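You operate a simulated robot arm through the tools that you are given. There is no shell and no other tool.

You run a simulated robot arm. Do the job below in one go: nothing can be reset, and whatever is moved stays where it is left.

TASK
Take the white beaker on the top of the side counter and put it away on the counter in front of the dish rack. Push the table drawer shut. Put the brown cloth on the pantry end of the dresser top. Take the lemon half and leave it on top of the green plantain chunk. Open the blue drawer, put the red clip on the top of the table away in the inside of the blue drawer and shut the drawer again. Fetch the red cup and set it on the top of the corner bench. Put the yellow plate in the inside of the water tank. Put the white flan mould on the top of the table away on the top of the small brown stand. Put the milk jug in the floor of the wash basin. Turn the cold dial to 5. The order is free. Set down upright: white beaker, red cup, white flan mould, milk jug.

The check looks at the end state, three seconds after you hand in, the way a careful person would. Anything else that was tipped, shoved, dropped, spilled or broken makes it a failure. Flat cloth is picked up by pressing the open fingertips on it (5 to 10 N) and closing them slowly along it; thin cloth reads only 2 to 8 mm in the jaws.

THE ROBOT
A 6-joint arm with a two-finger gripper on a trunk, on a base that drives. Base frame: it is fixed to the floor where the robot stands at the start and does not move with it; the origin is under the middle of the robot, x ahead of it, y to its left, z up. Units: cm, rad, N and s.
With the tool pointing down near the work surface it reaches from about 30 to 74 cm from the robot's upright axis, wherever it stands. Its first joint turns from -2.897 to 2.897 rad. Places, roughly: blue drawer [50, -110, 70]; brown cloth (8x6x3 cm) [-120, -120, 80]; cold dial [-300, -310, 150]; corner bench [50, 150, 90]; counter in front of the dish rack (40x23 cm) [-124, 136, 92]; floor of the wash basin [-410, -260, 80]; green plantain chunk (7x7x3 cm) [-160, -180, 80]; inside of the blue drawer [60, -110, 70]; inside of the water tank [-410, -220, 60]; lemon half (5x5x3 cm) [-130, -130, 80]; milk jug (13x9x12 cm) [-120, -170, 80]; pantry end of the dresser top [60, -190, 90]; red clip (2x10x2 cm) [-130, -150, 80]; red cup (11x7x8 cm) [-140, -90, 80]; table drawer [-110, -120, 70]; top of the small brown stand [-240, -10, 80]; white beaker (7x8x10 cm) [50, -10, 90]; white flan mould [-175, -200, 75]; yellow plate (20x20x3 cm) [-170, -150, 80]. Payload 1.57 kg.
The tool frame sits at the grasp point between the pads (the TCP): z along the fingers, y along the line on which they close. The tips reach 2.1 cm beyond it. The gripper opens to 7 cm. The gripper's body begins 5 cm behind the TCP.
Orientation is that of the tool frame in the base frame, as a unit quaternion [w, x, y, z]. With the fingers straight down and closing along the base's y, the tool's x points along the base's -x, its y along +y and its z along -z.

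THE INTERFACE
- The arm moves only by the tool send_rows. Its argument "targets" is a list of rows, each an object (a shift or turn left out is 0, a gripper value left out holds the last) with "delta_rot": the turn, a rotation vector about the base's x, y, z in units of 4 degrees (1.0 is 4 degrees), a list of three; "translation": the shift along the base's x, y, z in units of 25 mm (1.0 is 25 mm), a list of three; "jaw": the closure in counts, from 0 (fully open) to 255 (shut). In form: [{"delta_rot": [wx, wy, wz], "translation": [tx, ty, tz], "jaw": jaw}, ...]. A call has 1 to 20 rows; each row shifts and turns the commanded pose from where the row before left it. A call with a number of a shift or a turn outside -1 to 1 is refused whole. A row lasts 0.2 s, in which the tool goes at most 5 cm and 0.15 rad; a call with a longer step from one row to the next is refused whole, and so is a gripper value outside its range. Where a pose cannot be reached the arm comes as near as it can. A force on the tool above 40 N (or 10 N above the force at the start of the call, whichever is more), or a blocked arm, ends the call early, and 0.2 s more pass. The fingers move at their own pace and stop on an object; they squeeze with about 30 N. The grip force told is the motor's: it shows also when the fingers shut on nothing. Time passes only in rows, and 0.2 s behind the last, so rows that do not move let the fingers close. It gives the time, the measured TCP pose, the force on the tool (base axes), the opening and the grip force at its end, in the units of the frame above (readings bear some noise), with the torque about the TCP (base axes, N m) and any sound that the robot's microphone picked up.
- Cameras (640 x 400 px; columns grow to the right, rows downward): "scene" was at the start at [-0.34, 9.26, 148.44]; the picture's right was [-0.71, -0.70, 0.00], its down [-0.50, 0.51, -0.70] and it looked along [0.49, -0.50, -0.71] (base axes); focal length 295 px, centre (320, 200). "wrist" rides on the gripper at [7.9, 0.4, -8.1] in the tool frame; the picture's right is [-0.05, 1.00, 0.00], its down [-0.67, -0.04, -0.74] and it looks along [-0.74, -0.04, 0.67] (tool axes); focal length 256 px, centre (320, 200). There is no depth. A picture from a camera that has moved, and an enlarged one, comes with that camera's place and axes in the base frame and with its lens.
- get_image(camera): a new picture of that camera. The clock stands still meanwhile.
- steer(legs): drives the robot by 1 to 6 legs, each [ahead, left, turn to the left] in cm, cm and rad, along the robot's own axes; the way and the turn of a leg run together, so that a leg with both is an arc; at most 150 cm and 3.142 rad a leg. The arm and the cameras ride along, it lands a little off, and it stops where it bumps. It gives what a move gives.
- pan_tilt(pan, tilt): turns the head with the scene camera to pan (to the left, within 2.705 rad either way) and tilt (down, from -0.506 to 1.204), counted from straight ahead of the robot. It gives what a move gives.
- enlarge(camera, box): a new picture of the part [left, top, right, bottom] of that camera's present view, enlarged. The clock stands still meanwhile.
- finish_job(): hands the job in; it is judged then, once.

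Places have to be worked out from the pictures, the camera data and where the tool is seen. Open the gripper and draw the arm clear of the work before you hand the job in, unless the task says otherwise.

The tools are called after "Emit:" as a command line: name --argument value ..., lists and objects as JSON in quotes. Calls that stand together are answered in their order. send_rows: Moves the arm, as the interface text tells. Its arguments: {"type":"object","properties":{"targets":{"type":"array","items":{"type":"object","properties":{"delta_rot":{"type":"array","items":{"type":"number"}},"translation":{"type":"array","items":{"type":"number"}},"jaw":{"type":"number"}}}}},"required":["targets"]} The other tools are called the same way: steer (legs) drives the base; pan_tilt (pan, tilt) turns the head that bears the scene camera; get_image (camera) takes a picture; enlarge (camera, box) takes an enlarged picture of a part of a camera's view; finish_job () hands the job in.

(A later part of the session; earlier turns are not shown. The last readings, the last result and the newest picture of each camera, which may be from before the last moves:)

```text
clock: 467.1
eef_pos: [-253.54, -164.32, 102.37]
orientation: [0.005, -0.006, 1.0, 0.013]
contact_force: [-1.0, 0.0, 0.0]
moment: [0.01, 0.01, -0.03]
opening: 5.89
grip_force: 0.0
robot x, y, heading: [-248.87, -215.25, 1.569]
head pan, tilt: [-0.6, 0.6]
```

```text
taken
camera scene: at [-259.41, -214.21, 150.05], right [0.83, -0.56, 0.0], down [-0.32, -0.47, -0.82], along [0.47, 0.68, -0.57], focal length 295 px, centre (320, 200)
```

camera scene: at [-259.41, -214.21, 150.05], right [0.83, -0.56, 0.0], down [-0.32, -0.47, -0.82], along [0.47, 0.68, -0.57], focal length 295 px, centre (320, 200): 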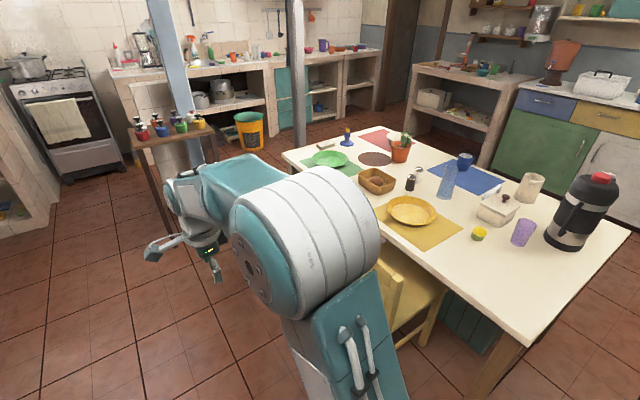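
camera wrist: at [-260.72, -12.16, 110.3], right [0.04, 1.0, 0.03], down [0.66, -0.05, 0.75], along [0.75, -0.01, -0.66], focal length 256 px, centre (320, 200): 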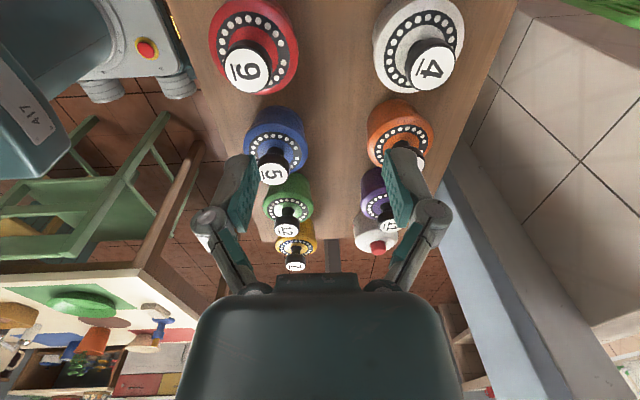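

The table view is unchanged and the lemon still sits on the plantain. I move right to the table corner and swing the gripper over the plate.

Emit:
steer --legs '[[0, -36, 0]]'

Emit:
send_rows --targets '[{"translation": [0.9, 0, 0], "jaw": 0}, {"translation": [0.95, 0, 0]}, {"translation": [0.95, 0, 0]}, {"translation": [0.95, 0, 0]}, {"translation": [0.95, 0, 0]}, {"translation": [0.95, 0, 0]}, {"translation": [0.95, 0, 0]}, {"translation": [0.95, 0, 0]}, {"translation": [0.95, 0, 0]}, {"translation": [0.95, 0, 0]}, {"translation": [0.95, 0, 0]}, {"translation": [0.95, 0, 0]}, {"translation": [0.95, 0, 0]}, {"translation": [0.95, 0, 0]}, {"translation": [0.95, 0, 0]}, {"translation": [0.95, 0, 0]}, {"translation": [0.95, 0, 0]}, {}]'

Emit:
get_image --camera "wrist"

Emit:
get_image --camera "scene"

```text
clock: 469.4
eef_pos: [-219.39, -164.38, 102.35]
orientation: [0.006, -0.003, 1.0, 0.013]
contact_force: [-1.0, -0.3, -0.1]
moment: [0.03, -0.03, -0.01]
opening: 5.87
grip_force: 0.1
robot x, y, heading: [-214.81, -215.38, 1.567]
head pan, tilt: [-0.6, 0.6]
```

```text
clock: 473.2
eef_pos: [-178.32, -164.47, 102.46]
orientation: [0.004, -0.003, 1.0, 0.013]
contact_force: [0.0, -0.3, 0.5]
moment: [-0.02, -0.01, 0.0]
opening: 7.0
grip_force: 0.1
robot x, y, heading: [-214.7, -215.58, 1.565]
head pan, tilt: [-0.6, 0.6]
```

```text
taken
camera wrist: at [-186.43, -164.17, 110.48], right [0.05, 1.0, 0.03], down [0.66, -0.05, 0.75], along [0.75, -0.02, -0.66], focal length 256 px, centre (320, 200)
```

wrist: 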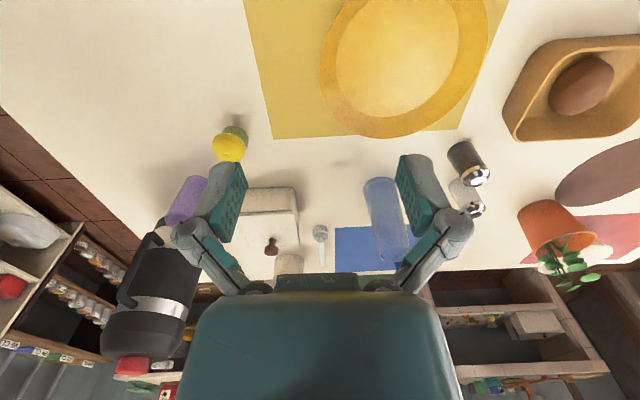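

```text
taken
camera scene: at [-224.95, -214.2, 150.07], right [0.82, -0.57, 0.0], down [-0.32, -0.47, -0.82], along [0.47, 0.68, -0.57], focal length 295 px, centre (320, 200)
```

scene: 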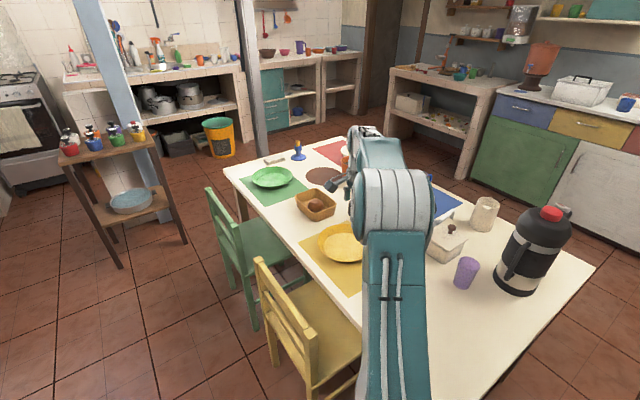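

Plate centre (-172.8,-153.8), rim radius 10.3, with a sloped rim. A vertical grip would slip, so I pitch the tool 50° to pinch the near (−y) rim along its slope, staying clear of the lemon.

Emit:
send_rows --targets '[{"delta_rot": [1, 0, 0], "translation": [0.12, -0.23, -0.2]}, {"delta_rot": [1, 0, 0], "translation": [0.12, -0.23, -0.2]}, {"delta_rot": [1, 0, 0], "translation": [0.12, -0.23, -0.2]}, {"delta_rot": [1, 0, 0], "translation": [0.12, -0.23, -0.2]}, {"delta_rot": [1, 0, 0], "translation": [0.12, -0.23, -0.2]}, {"delta_rot": [1, 0, 0], "translation": [0.12, -0.23, -0.2]}, {"delta_rot": [1, 0, 0], "translation": [0.12, -0.23, -0.2]}, {"delta_rot": [1, 0, 0], "translation": [0.12, -0.23, -0.2]}, {"delta_rot": [1, 0, 0], "translation": [0.12, -0.23, -0.2]}, {"delta_rot": [1, 0, 0], "translation": [0.12, -0.23, -0.2]}, {"delta_rot": [1, 0, 0], "translation": [0.12, -0.23, -0.2]}, {"delta_rot": [1, 0, 0], "translation": [0.12, -0.23, -0.2]}, {"delta_rot": [0.5, 0, 0], "translation": [0.1, -0.23, -0.2]}, {}]'

Emit:
get_image --camera "wrist"

Emit:
get_image --camera "scene"

```text
clock: 476.2
eef_pos: [-174.77, -172.14, 95.79]
orientation: [0.005, -0.001, 0.901, 0.434]
contact_force: [0.4, -1.0, 0.1]
moment: [-0.01, 0.0, 0.05]
opening: 6.99
grip_force: 0.0
robot x, y, heading: [-214.77, -215.39, 1.567]
head pan, tilt: [-0.6, 0.6]
```

```text
taken
camera wrist: at [-182.7, -178.16, 101.09], right [0.05, 0.62, 0.78], down [0.66, -0.61, 0.44], along [0.75, 0.5, -0.44], focal length 256 px, centre (320, 200)
```

wrist: 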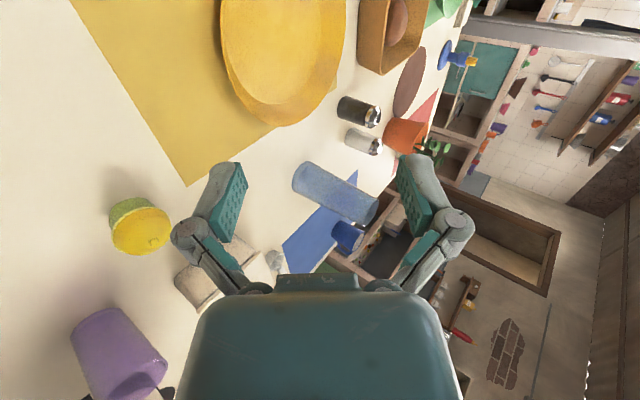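

```text
taken
camera scene: at [-224.94, -214.27, 150.07], right [0.82, -0.57, 0.0], down [-0.32, -0.47, -0.82], along [0.47, 0.68, -0.57], focal length 295 px, centre (320, 200)
```

scene: 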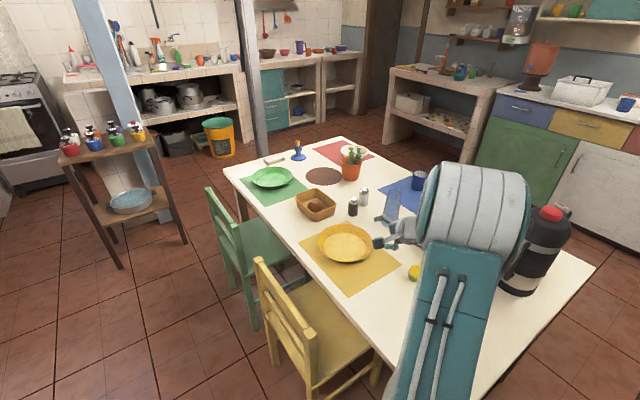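

Pitched as planned, and the elbow is clear of the thermos. I go to the pre-grasp point before the rim with the jaw at 2.4 cm.

Emit:
send_rows --targets '[{"translation": [0.01, 0.18, -0.7], "jaw": 168}, {"translation": [0.01, 0.18, -0.7]}, {"translation": [0.01, 0.18, -0.7]}, {"translation": [0.01, 0.18, -0.7]}, {"translation": [0.01, 0.18, -0.7]}, {"translation": [0.01, 0.18, -0.7]}, {"translation": [0.01, 0.18, -0.7]}, {}]'

Emit:
get_image --camera "wrist"

Emit:
enlarge --camera "scene" --box '[300, 200, 460, 300]'

```text
clock: 478.0
eef_pos: [-174.56, -169.04, 83.46]
orientation: [0.005, -0.001, 0.9, 0.435]
contact_force: [0.2, -0.1, -0.7]
moment: [0.01, 0.03, -0.02]
opening: 2.4
grip_force: 0.1
robot x, y, heading: [-214.64, -215.56, 1.567]
head pan, tilt: [-0.6, 0.6]
```

```text
taken
camera wrist: at [-182.61, -175.01, 88.72], right [0.05, 0.62, 0.78], down [0.66, -0.61, 0.44], along [0.75, 0.5, -0.44], focal length 256 px, centre (320, 200)
```

wrist: 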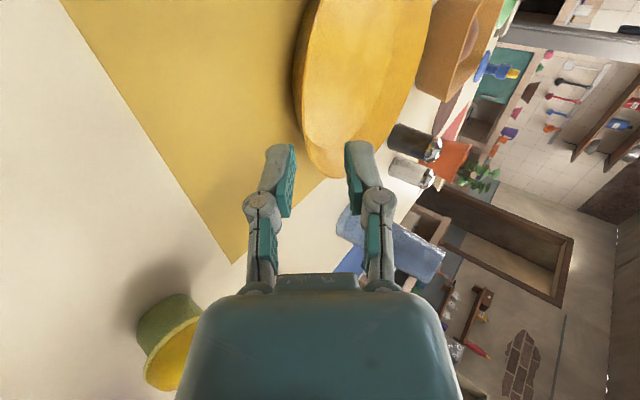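

```text
4.00 times, centred on (380, 250) of scene
camera zoom: at [-224.9, -214.24, 150.08], right [0.82, -0.57, 0.0], down [-0.32, -0.47, -0.82], along [0.47, 0.68, -0.57], focal length 1179 px, centre (80, 0)
```

zoom: 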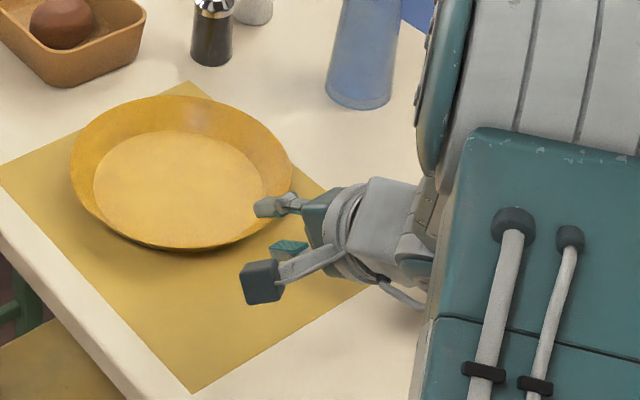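

The geometry agrees with the view. I lower the under-finger in front of the rim until it just touches the table, to set its height exactly.

Emit:
send_rows --targets '[{"translation": [0, 0.2, -0.5], "jaw": 182}, {"translation": [0, 0.2, -0.5]}, {"translation": [0, 0, -0.5]}, {"translation": [0, 0, -0.3]}, {}]'

Emit:
send_rows --targets '[{"translation": [0, 0, -0.1]}, {"translation": [0, 0, -0.1]}, {"translation": [0, 0, -0.1]}, {}]'

Emit:
get_image --camera "wrist"

```text
clock: 479.2
eef_pos: [-174.65, -167.93, 79.2]
orientation: [0.006, 0.0, 0.901, 0.435]
contact_force: [0.2, 0.4, 1.0]
moment: [0.02, 0.0, -0.02]
opening: 2.01
grip_force: 0.1
robot x, y, heading: [-214.62, -215.41, 1.567]
head pan, tilt: [-0.6, 0.6]
```

```text
clock: 480.2
eef_pos: [-174.51, -167.89, 78.41]
orientation: [0.005, -0.001, 0.901, 0.434]
contact_force: [0.6, 0.1, -0.3]
moment: [-0.01, -0.06, 0.02]
opening: 1.99
grip_force: 0.1
robot x, y, heading: [-214.42, -215.37, 1.57]
head pan, tilt: [-0.6, 0.6]
```

```text
taken
camera wrist: at [-182.56, -173.97, 83.64], right [0.05, 0.62, 0.78], down [0.66, -0.61, 0.44], along [0.75, 0.5, -0.44], focal length 256 px, centre (320, 200)
```

wrist: 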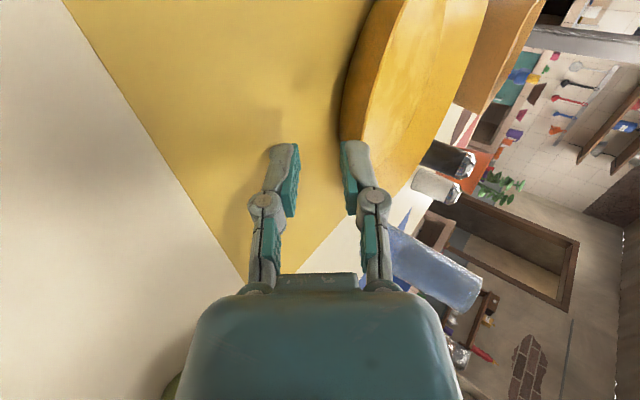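

Emit:
send_rows --targets '[{"translation": [0, 0, -0.1]}, {"translation": [0, 0, -0.1]}, {}]'

Emit:
send_rows --targets '[{"translation": [0, 0, -0.08]}, {"translation": [0, 0, -0.08]}, {}]'

```text
clock: 481.0
eef_pos: [-174.65, -167.98, 77.81]
orientation: [0.005, -0.002, 0.901, 0.434]
contact_force: [0.9, -1.8, 2.5]
moment: [-0.03, 0.05, -0.02]
opening: 1.95
grip_force: 0.1
robot x, y, heading: [-214.52, -215.57, 1.57]
head pan, tilt: [-0.6, 0.6]
```

```text
clock: 481.8
eef_pos: [-174.69, -167.96, 77.28]
orientation: [0.006, 0.0, 0.901, 0.435]
contact_force: [0.6, -2.0, 2.6]
moment: [-0.04, -0.03, -0.02]
opening: 2.1
grip_force: 0.0
robot x, y, heading: [-214.66, -215.22, 1.569]
head pan, tilt: [-0.6, 0.6]
```

The under-finger touches the table at TCP z≈77.8. I raise to just clear it and slide forward so the rim passes between the fingers.

Emit:
send_rows --targets '[{"translation": [0, 0, 0.25]}, {"translation": [0, 0.25, 0]}, {"translation": [0, 0.25, 0]}, {"translation": [0, 0.25, 0]}, {}]'

Emit:
get_image --camera "wrist"

```text
clock: 483.0
eef_pos: [-174.52, -166.04, 78.03]
orientation: [0.006, 0.0, 0.901, 0.434]
contact_force: [0.8, -0.5, 0.8]
moment: [0.02, -0.02, -0.02]
opening: 2.06
grip_force: 0.1
robot x, y, heading: [-214.35, -215.29, 1.563]
head pan, tilt: [-0.6, 0.6]
```

```text
taken
camera wrist: at [-182.54, -171.96, 83.29], right [0.05, 0.62, 0.78], down [0.66, -0.61, 0.44], along [0.75, 0.5, -0.44], focal length 256 px, centre (320, 200)
```

wrist: 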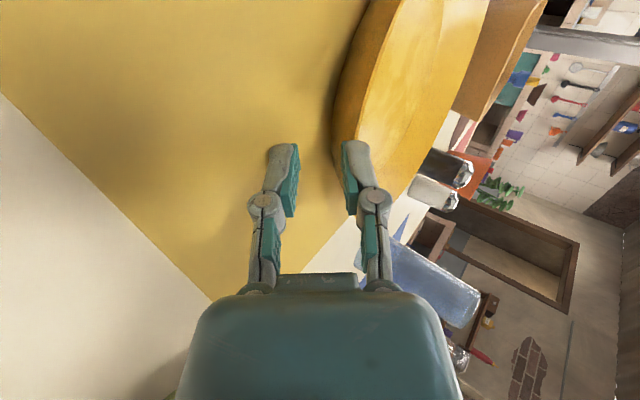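

The rim is entering close to the upper finger, so I raise 4 mm, advance, then follow the slope inwards.

Emit:
send_rows --targets '[{"translation": [0, 0, 0.16]}, {"translation": [0, 0.24, 0]}, {"translation": [0, 0.24, 0]}, {"translation": [0, 0.16, -0.12]}, {"translation": [0, 0.16, -0.12]}, {}]'

Emit:
get_image --camera "wrist"

Emit:
enlarge --camera "scene" --box '[300, 200, 420, 290]'

```text
clock: 484.4
eef_pos: [-174.58, -164.07, 77.9]
orientation: [0.005, -0.001, 0.901, 0.434]
contact_force: [0.1, -3.1, 8.0]
moment: [0.06, 0.04, 0.02]
opening: 2.16
grip_force: 0.9
robot x, y, heading: [-214.83, -215.04, 1.564]
head pan, tilt: [-0.6, 0.6]
```

```text
taken
camera wrist: at [-182.57, -170.06, 83.11], right [0.05, 0.62, 0.78], down [0.66, -0.61, 0.44], along [0.75, 0.5, -0.44], focal length 256 px, centre (320, 200)
```

wrist: 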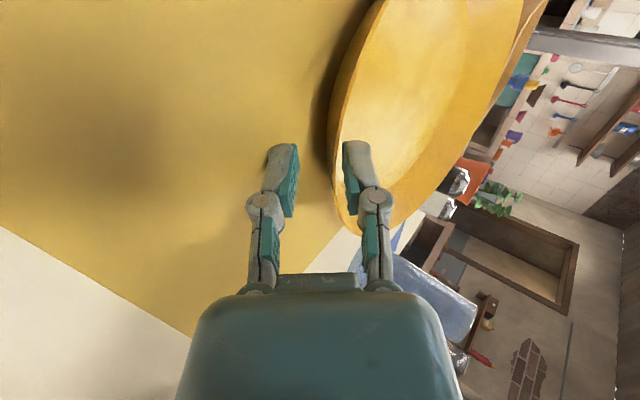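

```text
4.44 times, centred on (360, 245) of scene
camera zoom: at [-224.97, -214.29, 150.08], right [0.82, -0.57, 0.0], down [-0.32, -0.47, -0.82], along [0.47, 0.68, -0.57], focal length 1310 px, centre (142, 0)
```

zoom: 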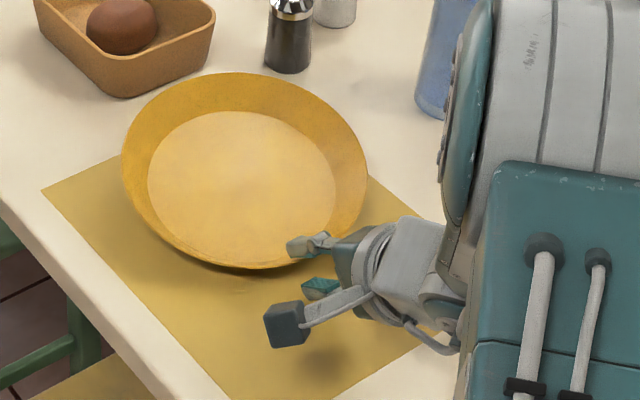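

The rim sits nearer the upper finger than thought (rim z≈78.5). I shift 6 mm along the closing axis to centre it and then close.

Emit:
send_rows --targets '[{"translation": [0, 0.12, 0.2]}, {"translation": [0, 0.1, 0.05]}, {}]'

Emit:
get_image --camera "wrist"

```text
clock: 485.2
eef_pos: [-174.62, -163.5, 78.38]
orientation: [0.005, -0.001, 0.901, 0.434]
contact_force: [-0.4, -1.4, 1.3]
moment: [0.04, 0.05, 0.03]
opening: 2.08
grip_force: 0.5
robot x, y, heading: [-214.45, -215.17, 1.567]
head pan, tilt: [-0.6, 0.6]
```

```text
taken
camera wrist: at [-182.61, -169.46, 83.61], right [0.05, 0.62, 0.78], down [0.66, -0.61, 0.44], along [0.75, 0.5, -0.44], focal length 256 px, centre (320, 200)
```

wrist: 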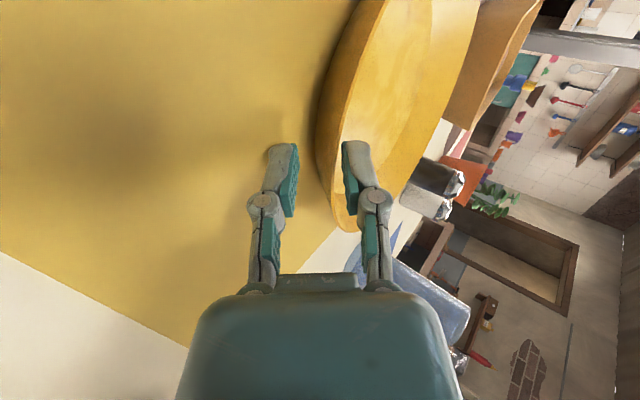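

Emit:
send_rows --targets '[{"jaw": 195}, {"jaw": 205}, {"jaw": 215}, {"jaw": 225}, {"jaw": 255}, {}, {}]'

Emit:
get_image --camera "wrist"

Emit:
enlarge --camera "scene" --box '[300, 200, 420, 290]'

```text
clock: 486.8
eef_pos: [-174.48, -163.45, 78.35]
orientation: [0.005, -0.001, 0.901, 0.435]
contact_force: [0.1, 0.1, 4.3]
moment: [0.11, 0.16, 0.02]
opening: 0.6
grip_force: 29.8
robot x, y, heading: [-214.81, -215.61, 1.569]
head pan, tilt: [-0.6, 0.6]
```

```text
taken
camera wrist: at [-182.6, -169.47, 83.64], right [0.05, 0.62, 0.78], down [0.66, -0.61, 0.44], along [0.75, 0.5, -0.44], focal length 256 px, centre (320, 200)
```

wrist: 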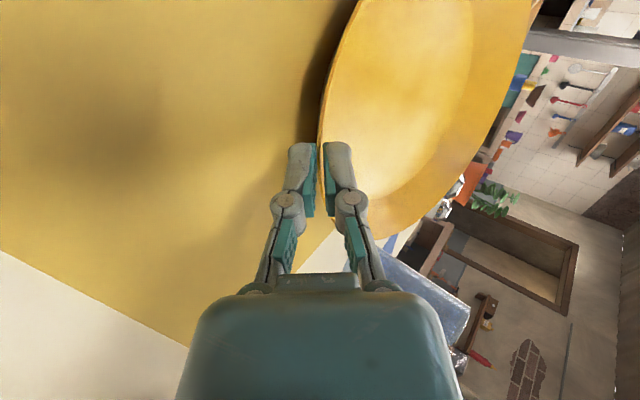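

```text
4.44 times, centred on (360, 245) of scene
camera zoom: at [-224.94, -214.24, 150.08], right [0.82, -0.57, 0.0], down [-0.32, -0.47, -0.82], along [0.47, 0.68, -0.57], focal length 1310 px, centre (142, 0)
```

zoom: 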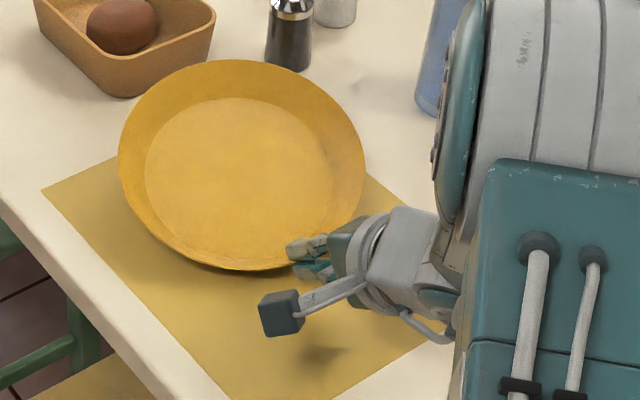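

The rim is firmly pinched (0.6 cm, 30 N). I lift slowly straight up.

Emit:
send_rows --targets '[{"translation": [0, 0, 0.2]}, {"translation": [0, 0, 0.3]}, {"translation": [0, 0, 0.4]}, {"translation": [0, 0, 0.5]}, {"translation": [0, 0, 0.6]}, {"translation": [0, 0, 0.6]}, {}]'

Emit:
get_image --camera "wrist"

Emit:
get_image --camera "scene"

```text
clock: 488.4
eef_pos: [-174.71, -163.6, 84.99]
orientation: [0.005, -0.002, 0.901, 0.435]
contact_force: [0.0, 0.1, 0.4]
moment: [0.03, 0.0, -0.01]
opening: 0.0
grip_force: 28.7
robot x, y, heading: [-214.68, -215.54, 1.566]
head pan, tilt: [-0.6, 0.6]
```

```text
taken
camera wrist: at [-182.7, -169.54, 90.24], right [0.05, 0.62, 0.78], down [0.66, -0.61, 0.44], along [0.75, 0.5, -0.44], focal length 256 px, centre (320, 200)
```

wrist: 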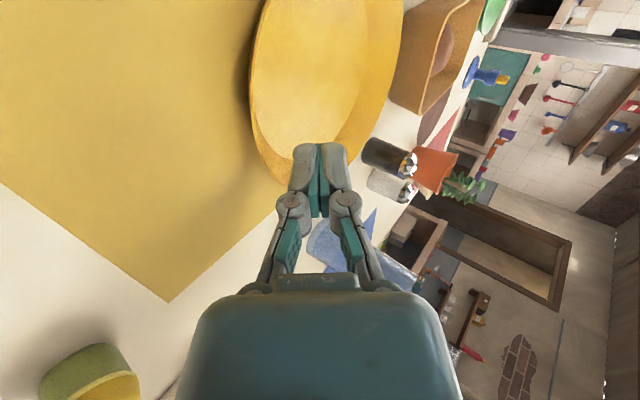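

```text
taken
camera scene: at [-224.93, -214.22, 150.07], right [0.82, -0.57, 0.0], down [-0.32, -0.47, -0.82], along [0.47, 0.68, -0.57], focal length 295 px, centre (320, 200)
```

scene: 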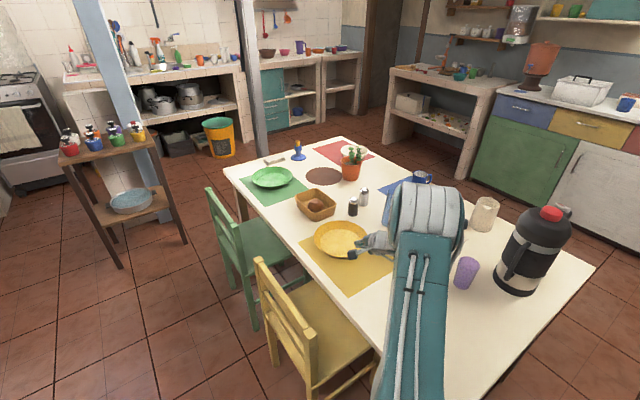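

The rim slipped out of the shallow tip grip; the plate stayed on the table. Its wall looks steeper (~50°), so I back off, reduce the tilt to match it, and look again.

Emit:
send_rows --targets '[{"translation": [0, -0.4, 0.3], "jaw": 182}, {"translation": [0, -0.6, 0.3], "delta_rot": [-1, 0, 0]}, {"translation": [0, -0.6, 0.3], "delta_rot": [-1, 0, 0]}, {"translation": [0, -0.4, 0], "delta_rot": [-0.85, 0, 0]}, {}]'

Emit:
get_image --camera "wrist"

Emit:
enlarge --camera "scene" --box '[280, 180, 430, 290]'

```text
clock: 489.6
eef_pos: [-174.49, -168.36, 87.28]
orientation: [0.004, -0.002, 0.939, 0.343]
contact_force: [0.2, 0.7, 0.0]
moment: [-0.02, 0.03, 0.0]
opening: 2.01
grip_force: 0.0
robot x, y, heading: [-214.65, -215.41, 1.566]
head pan, tilt: [-0.6, 0.6]
```

```text
taken
camera wrist: at [-182.48, -173.28, 93.65], right [0.05, 0.76, 0.64], down [0.66, -0.51, 0.55], along [0.75, 0.4, -0.53], focal length 256 px, centre (320, 200)
```

wrist: 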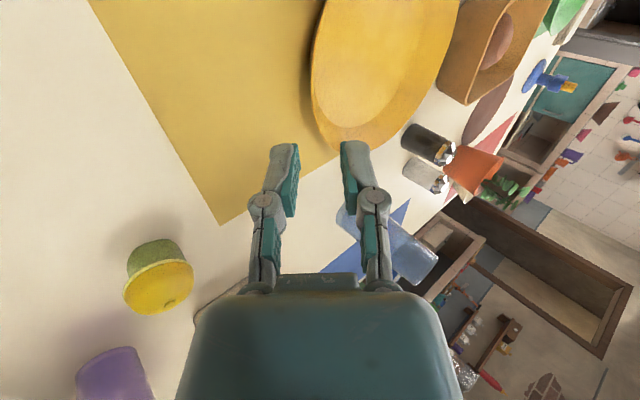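

```text
3.64 times, centred on (355, 235) of scene
camera zoom: at [-224.93, -214.24, 150.07], right [0.82, -0.57, 0.0], down [-0.32, -0.47, -0.82], along [0.47, 0.68, -0.57], focal length 1072 px, centre (193, 73)
```

zoom: 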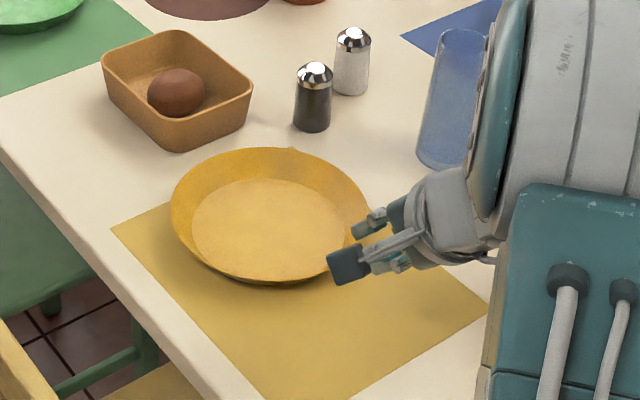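

The plate has shifted about 3 cm in +y; its near rim at x=-174.5 is now near y≈-160.9, z≈77.8. With the 50° tool angle I go to a point 5 cm before the rim and check the alignment in the wrist view.

Emit:
send_rows --targets '[{"translation": [0, 0.34, -0.45]}, {"translation": [0, 0.34, -0.45]}, {"translation": [0, 0.34, -0.45]}, {"translation": [0, 0.34, -0.45]}, {"translation": [0, 0.34, -0.45]}, {}]'

Emit:
get_image --camera "wrist"

Emit:
enlarge --camera "wrist" --box '[220, 20, 460, 220]'

```text
clock: 491.0
eef_pos: [-174.61, -164.19, 81.72]
orientation: [0.005, -0.002, 0.939, 0.343]
contact_force: [-0.2, 0.1, -0.7]
moment: [-0.01, -0.03, -0.04]
opening: 2.01
grip_force: 0.0
robot x, y, heading: [-214.59, -215.26, 1.565]
head pan, tilt: [-0.6, 0.6]
```

```text
taken
camera wrist: at [-182.62, -169.05, 88.03], right [0.05, 0.76, 0.64], down [0.66, -0.51, 0.55], along [0.75, 0.4, -0.53], focal length 256 px, centre (320, 200)
```

wrist: 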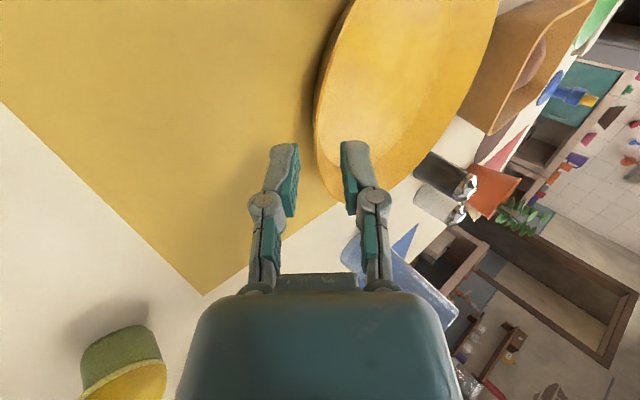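

```text
2.00 times, centred on (340, 120) of wrist
camera zoom: at [-182.62, -169.05, 88.03], right [0.05, 0.76, 0.64], down [0.66, -0.51, 0.55], along [0.75, 0.4, -0.53], focal length 512 px, centre (280, 360)
```

zoom: 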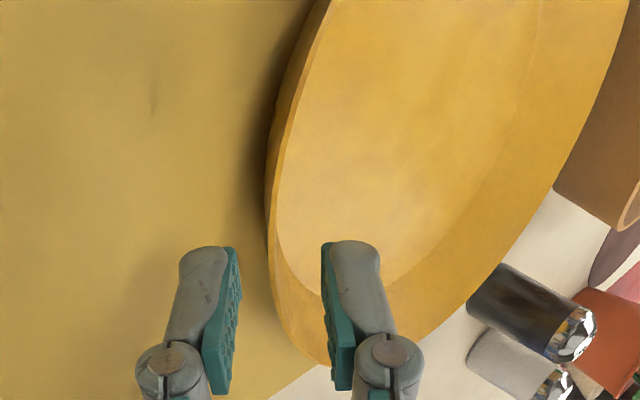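

The rim lies on the finger axis within 3 mm. I advance along the tool axis so the wall slides between the fingers.

Emit:
send_rows --targets '[{"translation": [0, 0.257, -0.306]}, {"translation": [0, 0.257, -0.306]}, {"translation": [0, 0.257, -0.306]}, {}]'

Emit:
enlarge --camera "wrist" --box '[220, 60, 460, 260]'

```text
clock: 492.0
eef_pos: [-174.67, -162.36, 79.33]
orientation: [0.005, -0.002, 0.939, 0.343]
contact_force: [-0.6, 0.3, 0.4]
moment: [-0.03, -0.02, -0.02]
opening: 1.99
grip_force: 0.1
robot x, y, heading: [-214.72, -215.82, 1.572]
head pan, tilt: [-0.6, 0.6]
```

```text
2.00 times, centred on (340, 160) of wrist
camera zoom: at [-182.61, -167.22, 85.6], right [0.05, 0.76, 0.64], down [0.66, -0.51, 0.55], along [0.75, 0.4, -0.53], focal length 512 px, centre (280, 280)
```

zoom: 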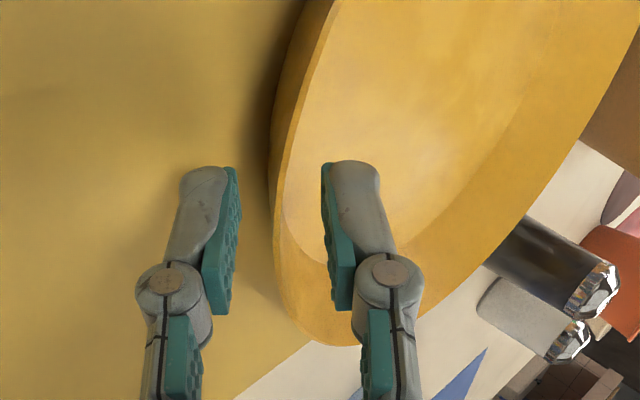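

Still aligned, no contact. Two more centimetres in.

Emit:
send_rows --targets '[{"translation": [0, 0.257, -0.306]}, {"translation": [0, 0.2, -0.24]}, {}]'

Emit:
enlarge --camera "wrist" --box '[220, 60, 460, 260]'

```text
clock: 492.8
eef_pos: [-174.72, -161.21, 78.02]
orientation: [0.004, -0.002, 0.94, 0.342]
contact_force: [1.0, 0.5, -0.1]
moment: [-0.01, -0.01, -0.03]
opening: 1.99
grip_force: 0.0
robot x, y, heading: [-214.63, -215.55, 1.567]
head pan, tilt: [-0.6, 0.6]
```

```text
2.00 times, centred on (340, 160) of wrist
camera zoom: at [-182.67, -166.0, 84.2], right [0.05, 0.76, 0.64], down [0.66, -0.51, 0.55], along [0.75, 0.4, -0.53], focal length 512 px, centre (280, 280)
```

zoom: 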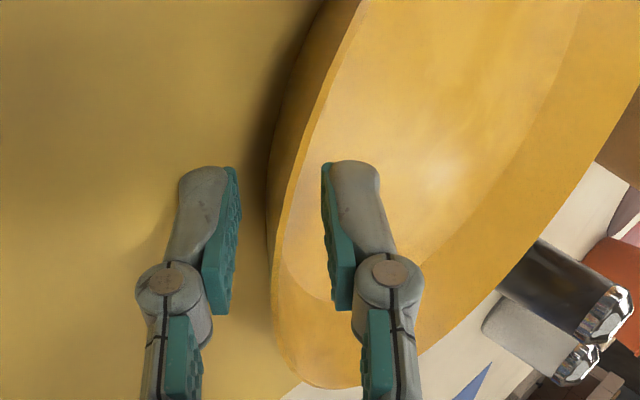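

Emit:
send_rows --targets '[{"translation": [0, 0.1, -0.11]}, {}, {"jaw": 195}, {"jaw": 207}, {"jaw": 218}, {"jaw": 230}, {"jaw": 255}, {}, {}]'

Emit:
enlarge --camera "wrist" --box '[220, 60, 460, 260]'

```text
clock: 494.8
eef_pos: [-174.63, -160.98, 77.8]
orientation: [0.005, -0.001, 0.939, 0.343]
contact_force: [0.4, -0.9, 14.1]
moment: [0.68, 0.76, 0.05]
opening: 0.6
grip_force: 29.9
robot x, y, heading: [-214.42, -215.35, 1.569]
head pan, tilt: [-0.6, 0.6]
```

```text
2.00 times, centred on (340, 160) of wrist
camera zoom: at [-182.67, -165.78, 84.07], right [0.05, 0.76, 0.65], down [0.66, -0.51, 0.55], along [0.75, 0.4, -0.53], focal length 512 px, centre (280, 280)
```

zoom: 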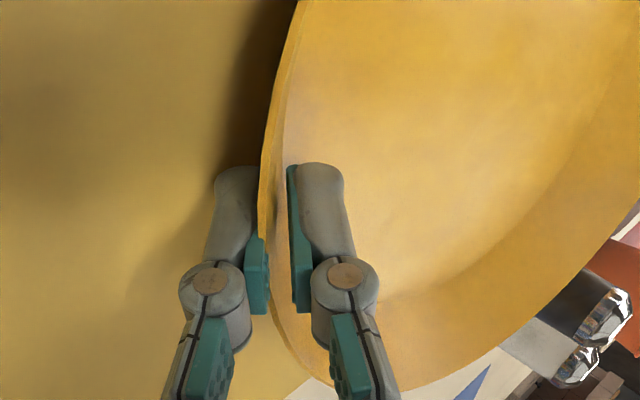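

Now the wall is well inside the pads. I lift very slowly and check.

Emit:
send_rows --targets '[{"translation": [0, 0, 0.1]}, {"translation": [0, 0, 0.15]}, {"translation": [0, 0, 0.2]}, {"translation": [0, 0, 0.25]}, {}]'

Emit:
get_image --camera "scene"

```text
clock: 496.0
eef_pos: [-174.57, -160.93, 79.38]
orientation: [0.005, -0.002, 0.939, 0.343]
contact_force: [0.6, 0.6, -1.0]
moment: [-0.1, 0.03, -0.02]
opening: 0.6
grip_force: 29.9
robot x, y, heading: [-214.61, -215.12, 1.572]
head pan, tilt: [-0.6, 0.6]
```

```text
taken
camera scene: at [-224.91, -214.19, 150.08], right [0.82, -0.57, 0.0], down [-0.32, -0.47, -0.82], along [0.47, 0.68, -0.57], focal length 295 px, centre (320, 200)
```

scene: 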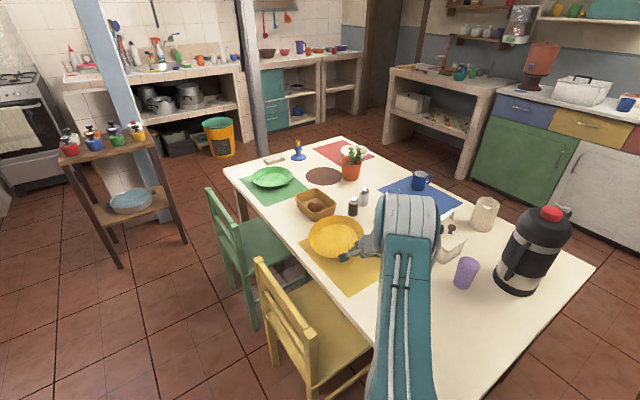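

The plate comes along. I raise it to z≈104.

Emit:
send_rows --targets '[{"translation": [0, 0, 0.3]}, {"translation": [0, 0, 0.4]}, {"translation": [0, 0, 0.5]}, {"translation": [0, 0, 0.6]}, {"translation": [0, 0, 0.7]}, {"translation": [0, 0, 0.7]}, {"translation": [0, 0, 0.7]}, {"translation": [0, 0, 0.7]}, {"translation": [0, 0, 0.7]}, {"translation": [0, 0, 0.7]}, {"translation": [0, 0, 0.7]}, {"translation": [0, 0, 0.7]}, {"translation": [0, 0, 0.7]}, {"translation": [0, 0, 0.7]}, {"translation": [0, 0, 0.7]}, {}]'

Emit:
get_image --camera "scene"

Emit:
get_image --camera "wrist"

```text
clock: 499.4
eef_pos: [-174.63, -161.02, 103.32]
orientation: [0.005, -0.002, 0.939, 0.343]
contact_force: [0.4, 0.4, -1.8]
moment: [-0.15, 0.03, -0.03]
opening: 0.59
grip_force: 29.8
robot x, y, heading: [-214.98, -215.54, 1.563]
head pan, tilt: [-0.6, 0.6]
```

```text
taken
camera scene: at [-224.95, -214.21, 150.07], right [0.82, -0.57, 0.0], down [-0.32, -0.47, -0.82], along [0.47, 0.68, -0.57], focal length 295 px, centre (320, 200)
```

scene: 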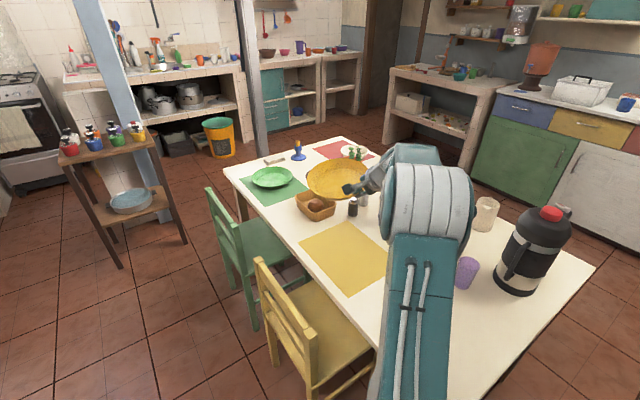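

```text
taken
camera wrist: at [-182.56, -165.77, 109.65], right [0.05, 0.76, 0.64], down [0.66, -0.51, 0.55], along [0.75, 0.4, -0.53], focal length 256 px, centre (320, 200)
```

wrist: 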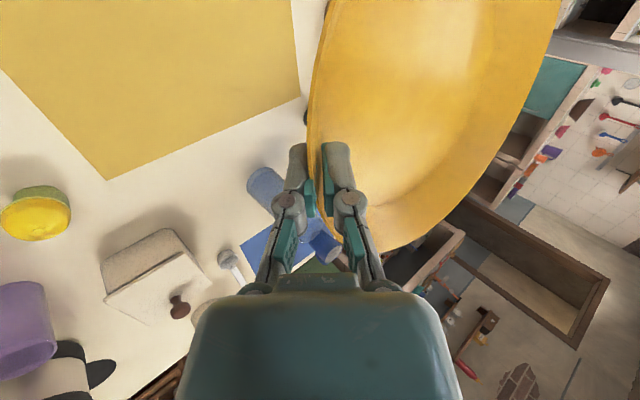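

Plate secured. I swing the arm back to straight ahead, then drive off toward the wash area.

Emit:
send_rows --targets '[{"translation": [-0.6, 0, 0.1]}, {"translation": [-0.9, 0, 0.1]}, {"translation": [-0.95, 0, 0]}, {"translation": [-0.95, 0, 0]}, {"translation": [-0.95, 0, 0]}, {"translation": [-0.95, 0, 0]}, {"translation": [-0.95, 0, 0]}, {"translation": [-0.95, 0, 0]}, {"translation": [-0.95, 0, 0]}, {"translation": [-0.95, 0, 0]}, {"translation": [-0.95, 0, 0]}, {"translation": [-0.95, 0, 0]}, {"translation": [-0.95, 0, 0]}, {"translation": [-0.95, 0, 0]}, {"translation": [-0.9, 0, 0]}, {"translation": [-0.6, 0, 0]}, {}]'

Emit:
steer --legs '[[0, 60, 0], [0, 0, 1.57]]'

Emit:
pan_tilt --pan 0.0 --tilt 0.4

Emit:
get_image --camera "scene"

```text
clock: 503.0
eef_pos: [-210.7, -161.0, 103.59]
orientation: [0.005, -0.002, 0.939, 0.343]
contact_force: [-0.1, 0.6, -1.4]
moment: [-0.14, 0.0, -0.01]
opening: 0.59
grip_force: 30.0
robot x, y, heading: [-214.84, -215.57, 1.566]
head pan, tilt: [-0.6, 0.6]
```

```text
clock: 510.2
eef_pos: [-329.59, -211.4, 103.6]
orientation: [-0.237, -0.664, 0.665, 0.247]
contact_force: [-0.1, -0.5, -2.2]
moment: [-0.01, -0.09, 0.0]
opening: 0.61
grip_force: 30.1
robot x, y, heading: [-275.21, -215.13, 3.133]
head pan, tilt: [-0.6, 0.6]
```

```text
clock: 511.2
eef_pos: [-329.58, -211.22, 103.64]
orientation: [-0.238, -0.664, 0.665, 0.247]
contact_force: [-0.1, -0.8, -0.9]
moment: [0.02, -0.13, 0.0]
opening: 0.6
grip_force: 29.7
robot x, y, heading: [-274.94, -215.29, 3.135]
head pan, tilt: [0.0, 0.4]
```

```text
taken
camera scene: at [-278.82, -231.07, 151.87], right [0.01, 1.0, 0.0], down [0.39, 0.0, -0.92], along [-0.92, 0.01, -0.39], focal length 295 px, centre (320, 200)
```

scene: 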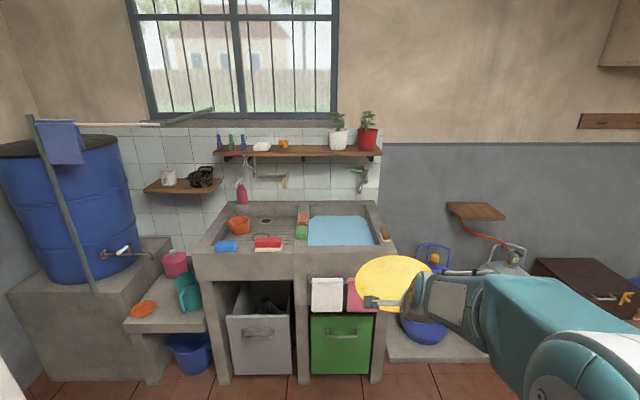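

The tank (light-blue water) is the right half of the concrete unit, centred about (-401,-220). Here in free space I turn the tool straight down so the plate hangs tilted, and raise it.

Emit:
send_rows --targets '[{"delta_rot": [0, -1, 0], "translation": [0, 0, 0.4]}, {"delta_rot": [0, -1, 0], "translation": [0, 0, 0.4]}, {"delta_rot": [0, -1, 0], "translation": [0, 0, 0.4]}, {"delta_rot": [0, -1, 0], "translation": [0, 0, 0.4]}, {"delta_rot": [0, -1, 0], "translation": [0, 0, 0.3]}, {"delta_rot": [0, -1, 0], "translation": [0, 0, 0.3]}, {"delta_rot": [0, -1, 0], "translation": [0, 0, 0.3]}, {"delta_rot": [0, -1, 0], "translation": [0, 0, 0.3]}, {"delta_rot": [0, -1, 0], "translation": [0, 0, 0.2]}, {"delta_rot": [0, -1, 0], "translation": [0, 0, 0.2]}, {}]'

Emit:
get_image --camera "scene"

Emit:
get_image --camera "wrist"

Emit:
enlarge --camera "scene" --box '[180, 130, 420, 280]'

```text
clock: 513.6
eef_pos: [-329.58, -211.23, 111.67]
orientation: [-0.003, 0.708, -0.706, -0.005]
contact_force: [0.6, 0.7, -1.3]
moment: [0.0, -0.06, -0.03]
opening: 0.57
grip_force: 29.5
robot x, y, heading: [-274.93, -215.29, 3.131]
head pan, tilt: [0.0, 0.4]
```

```text
taken
camera scene: at [-278.86, -231.08, 151.88], right [0.01, 1.0, 0.0], down [0.39, 0.0, -0.92], along [-0.92, 0.01, -0.39], focal length 295 px, centre (320, 200)
```

scene: 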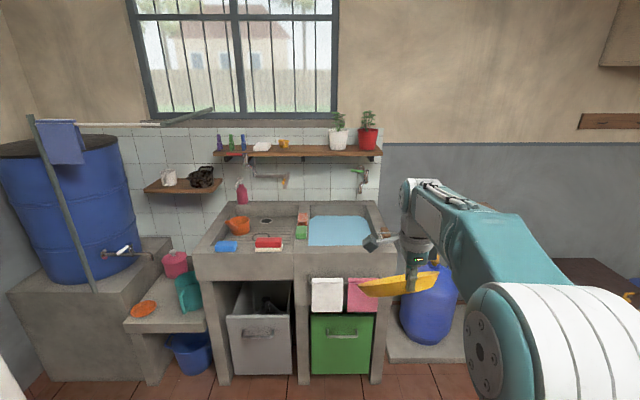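

```text
taken
camera wrist: at [-329.97, -219.21, 119.66], right [-1.0, 0.05, 0.0], down [0.03, 0.66, 0.75], along [0.04, 0.75, -0.66], focal length 256 px, centre (320, 200)
```

wrist: 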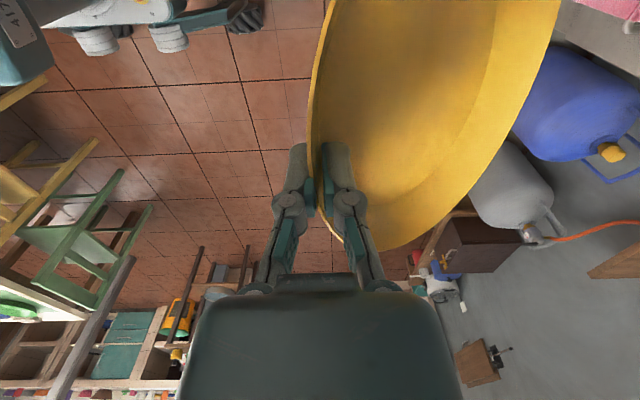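

```text
2.67 times, centred on (300, 205) of scene
camera zoom: at [-278.86, -231.08, 151.88], right [0.01, 1.0, 0.0], down [0.39, 0.0, -0.92], along [-0.92, 0.01, -0.39], focal length 786 px, centre (373, 187)
```

zoom: 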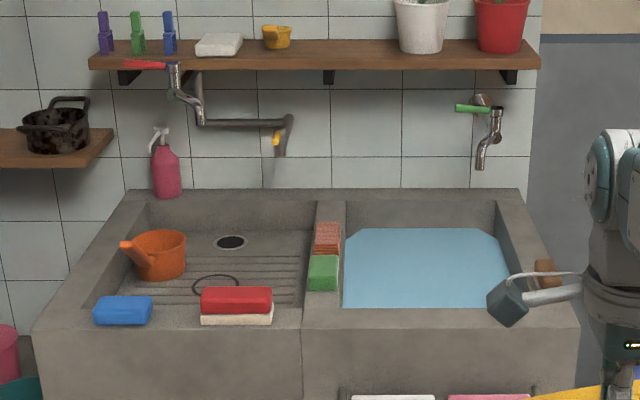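

Plan set: tank opening spans x −379…−417, y −235…−208, rim z≈90. I shift left 10 cm and drive ahead so the plate hangs over the tank.

Emit:
steer --legs '[[0, 10, 0], [54, 0, 0]]'

Emit:
pan_tilt --pan -0.15 --tilt 0.75

Emit:
get_image --camera "scene"

Emit:
get_image --camera "wrist"

```text
clock: 517.5
eef_pos: [-384.69, -220.45, 111.7]
orientation: [-0.003, 0.707, -0.707, -0.004]
contact_force: [-0.2, 0.5, -1.5]
moment: [0.0, -0.08, 0.0]
opening: 0.59
grip_force: 29.6
robot x, y, heading: [-330.36, -224.93, 3.128]
head pan, tilt: [0.0, 0.4]
```

```text
clock: 518.3
eef_pos: [-384.65, -220.42, 111.75]
orientation: [0.003, -0.707, 0.707, 0.004]
contact_force: [-1.2, 0.4, -0.7]
moment: [-0.01, -0.06, -0.01]
opening: 0.59
grip_force: 30.2
robot x, y, heading: [-330.35, -224.89, 3.128]
head pan, tilt: [-0.15, 0.75]
```

```text
taken
camera scene: at [-333.03, -239.31, 148.78], right [0.16, 0.99, 0.0], down [0.67, -0.11, -0.73], along [-0.72, 0.12, -0.68], focal length 295 px, centre (320, 200)
```

scene: 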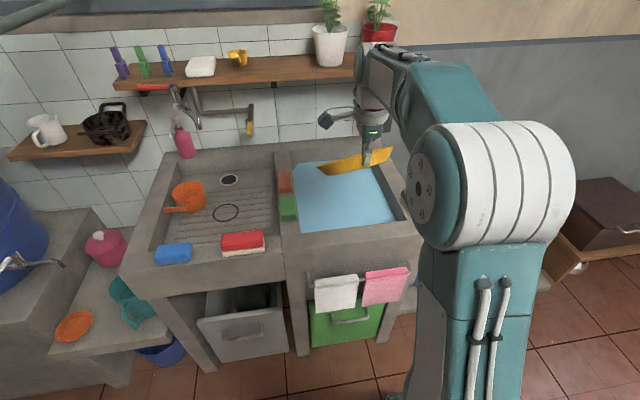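

```text
taken
camera wrist: at [-385.15, -228.39, 119.68], right [-1.0, 0.05, 0.0], down [0.04, 0.66, 0.75], along [0.04, 0.75, -0.66], focal length 256 px, centre (320, 200)
```

wrist: 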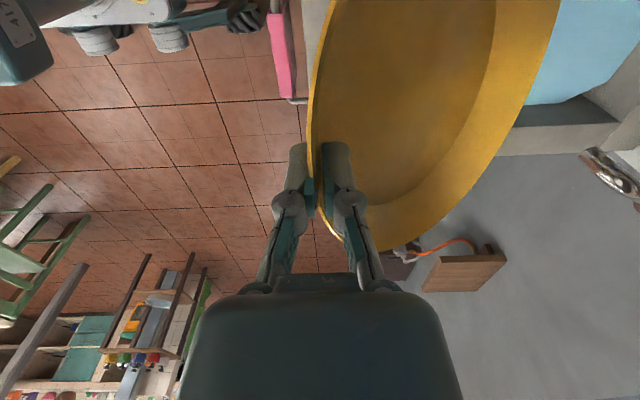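

The unit is lower than I thought: rim z≈82, front edge x≈-382, tank interior x −391…−434. I drive 9 cm closer and reach further in.

Emit:
steer --legs '[[9, 0, 0]]'

Emit:
send_rows --targets '[{"translation": [-0.5, 0, -0.3]}, {"translation": [-0.6, 0, -0.5]}, {"translation": [-0.3, 0, -0.6]}, {}]'

Emit:
get_image --camera "scene"

Emit:
get_image --camera "wrist"

```text
clock: 519.5
eef_pos: [-394.13, -220.59, 111.77]
orientation: [-0.004, 0.708, -0.706, -0.004]
contact_force: [-0.8, -0.1, -1.2]
moment: [-0.02, -0.06, 0.02]
opening: 0.6
grip_force: 29.7
robot x, y, heading: [-339.56, -224.77, 3.132]
head pan, tilt: [-0.15, 0.75]
```

```text
clock: 520.5
eef_pos: [-397.54, -220.68, 108.28]
orientation: [-0.004, 0.708, -0.706, -0.004]
contact_force: [1.0, 0.4, -0.7]
moment: [-0.03, -0.08, -0.04]
opening: 0.6
grip_force: 29.1
robot x, y, heading: [-339.73, -224.87, 3.13]
head pan, tilt: [-0.15, 0.75]
```

```text
taken
camera scene: at [-342.35, -239.3, 148.77], right [0.16, 0.99, 0.0], down [0.67, -0.11, -0.73], along [-0.72, 0.12, -0.68], focal length 295 px, centre (320, 200)
```

scene: 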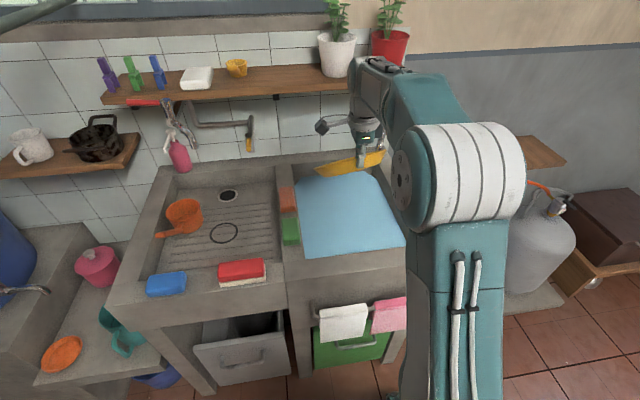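

```text
taken
camera wrist: at [-397.98, -228.62, 116.28], right [-1.0, 0.05, 0.0], down [0.04, 0.66, 0.75], along [0.04, 0.75, -0.66], focal length 256 px, centre (320, 200)
```

wrist: 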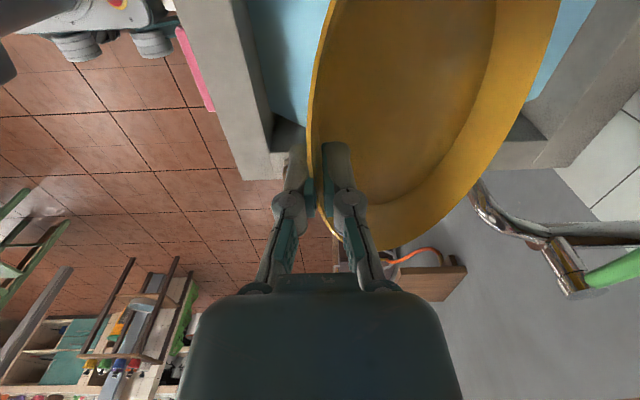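

Plate hangs over the water inside the walls. I lower it, watching for contact.

Emit:
send_rows --targets '[{"translation": [-0.3, 0, -0.6]}, {"translation": [-0.4, 0, -0.7]}, {"translation": [0, 0, -0.8]}, {"translation": [0, 0, -0.8]}, {"translation": [0, 0, -0.8]}, {"translation": [0, 0, -0.8]}, {"translation": [0, 0, -0.8]}, {}]'

Emit:
get_image --camera "scene"

Emit:
get_image --camera "wrist"

```text
clock: 522.3
eef_pos: [-399.24, -220.18, 95.09]
orientation: [-0.004, 0.708, -0.707, -0.004]
contact_force: [0.5, 0.0, -1.7]
moment: [0.0, -0.09, -0.04]
opening: 0.6
grip_force: 29.9
robot x, y, heading: [-339.67, -224.57, 3.132]
head pan, tilt: [-0.15, 0.75]
```

```text
taken
camera scene: at [-342.36, -239.29, 148.77], right [0.16, 0.99, 0.0], down [0.67, -0.11, -0.73], along [-0.72, 0.12, -0.68], focal length 295 px, centre (320, 200)
```

scene: 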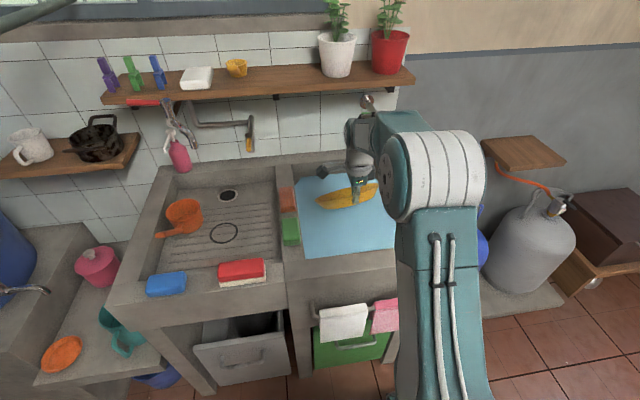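

```text
taken
camera wrist: at [-399.56, -228.2, 103.01], right [-1.0, 0.05, 0.0], down [0.04, 0.66, 0.75], along [0.04, 0.75, -0.66], focal length 256 px, centre (320, 200)
```

wrist: 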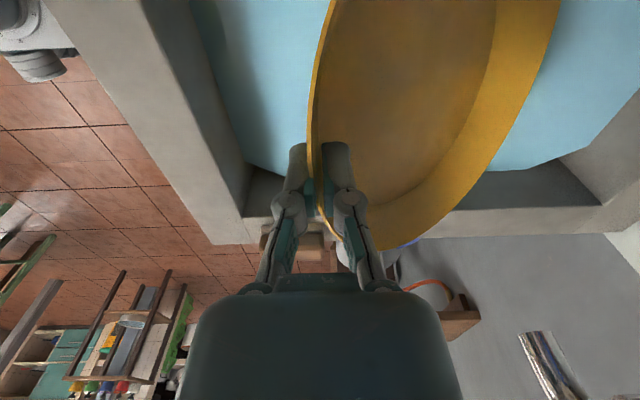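

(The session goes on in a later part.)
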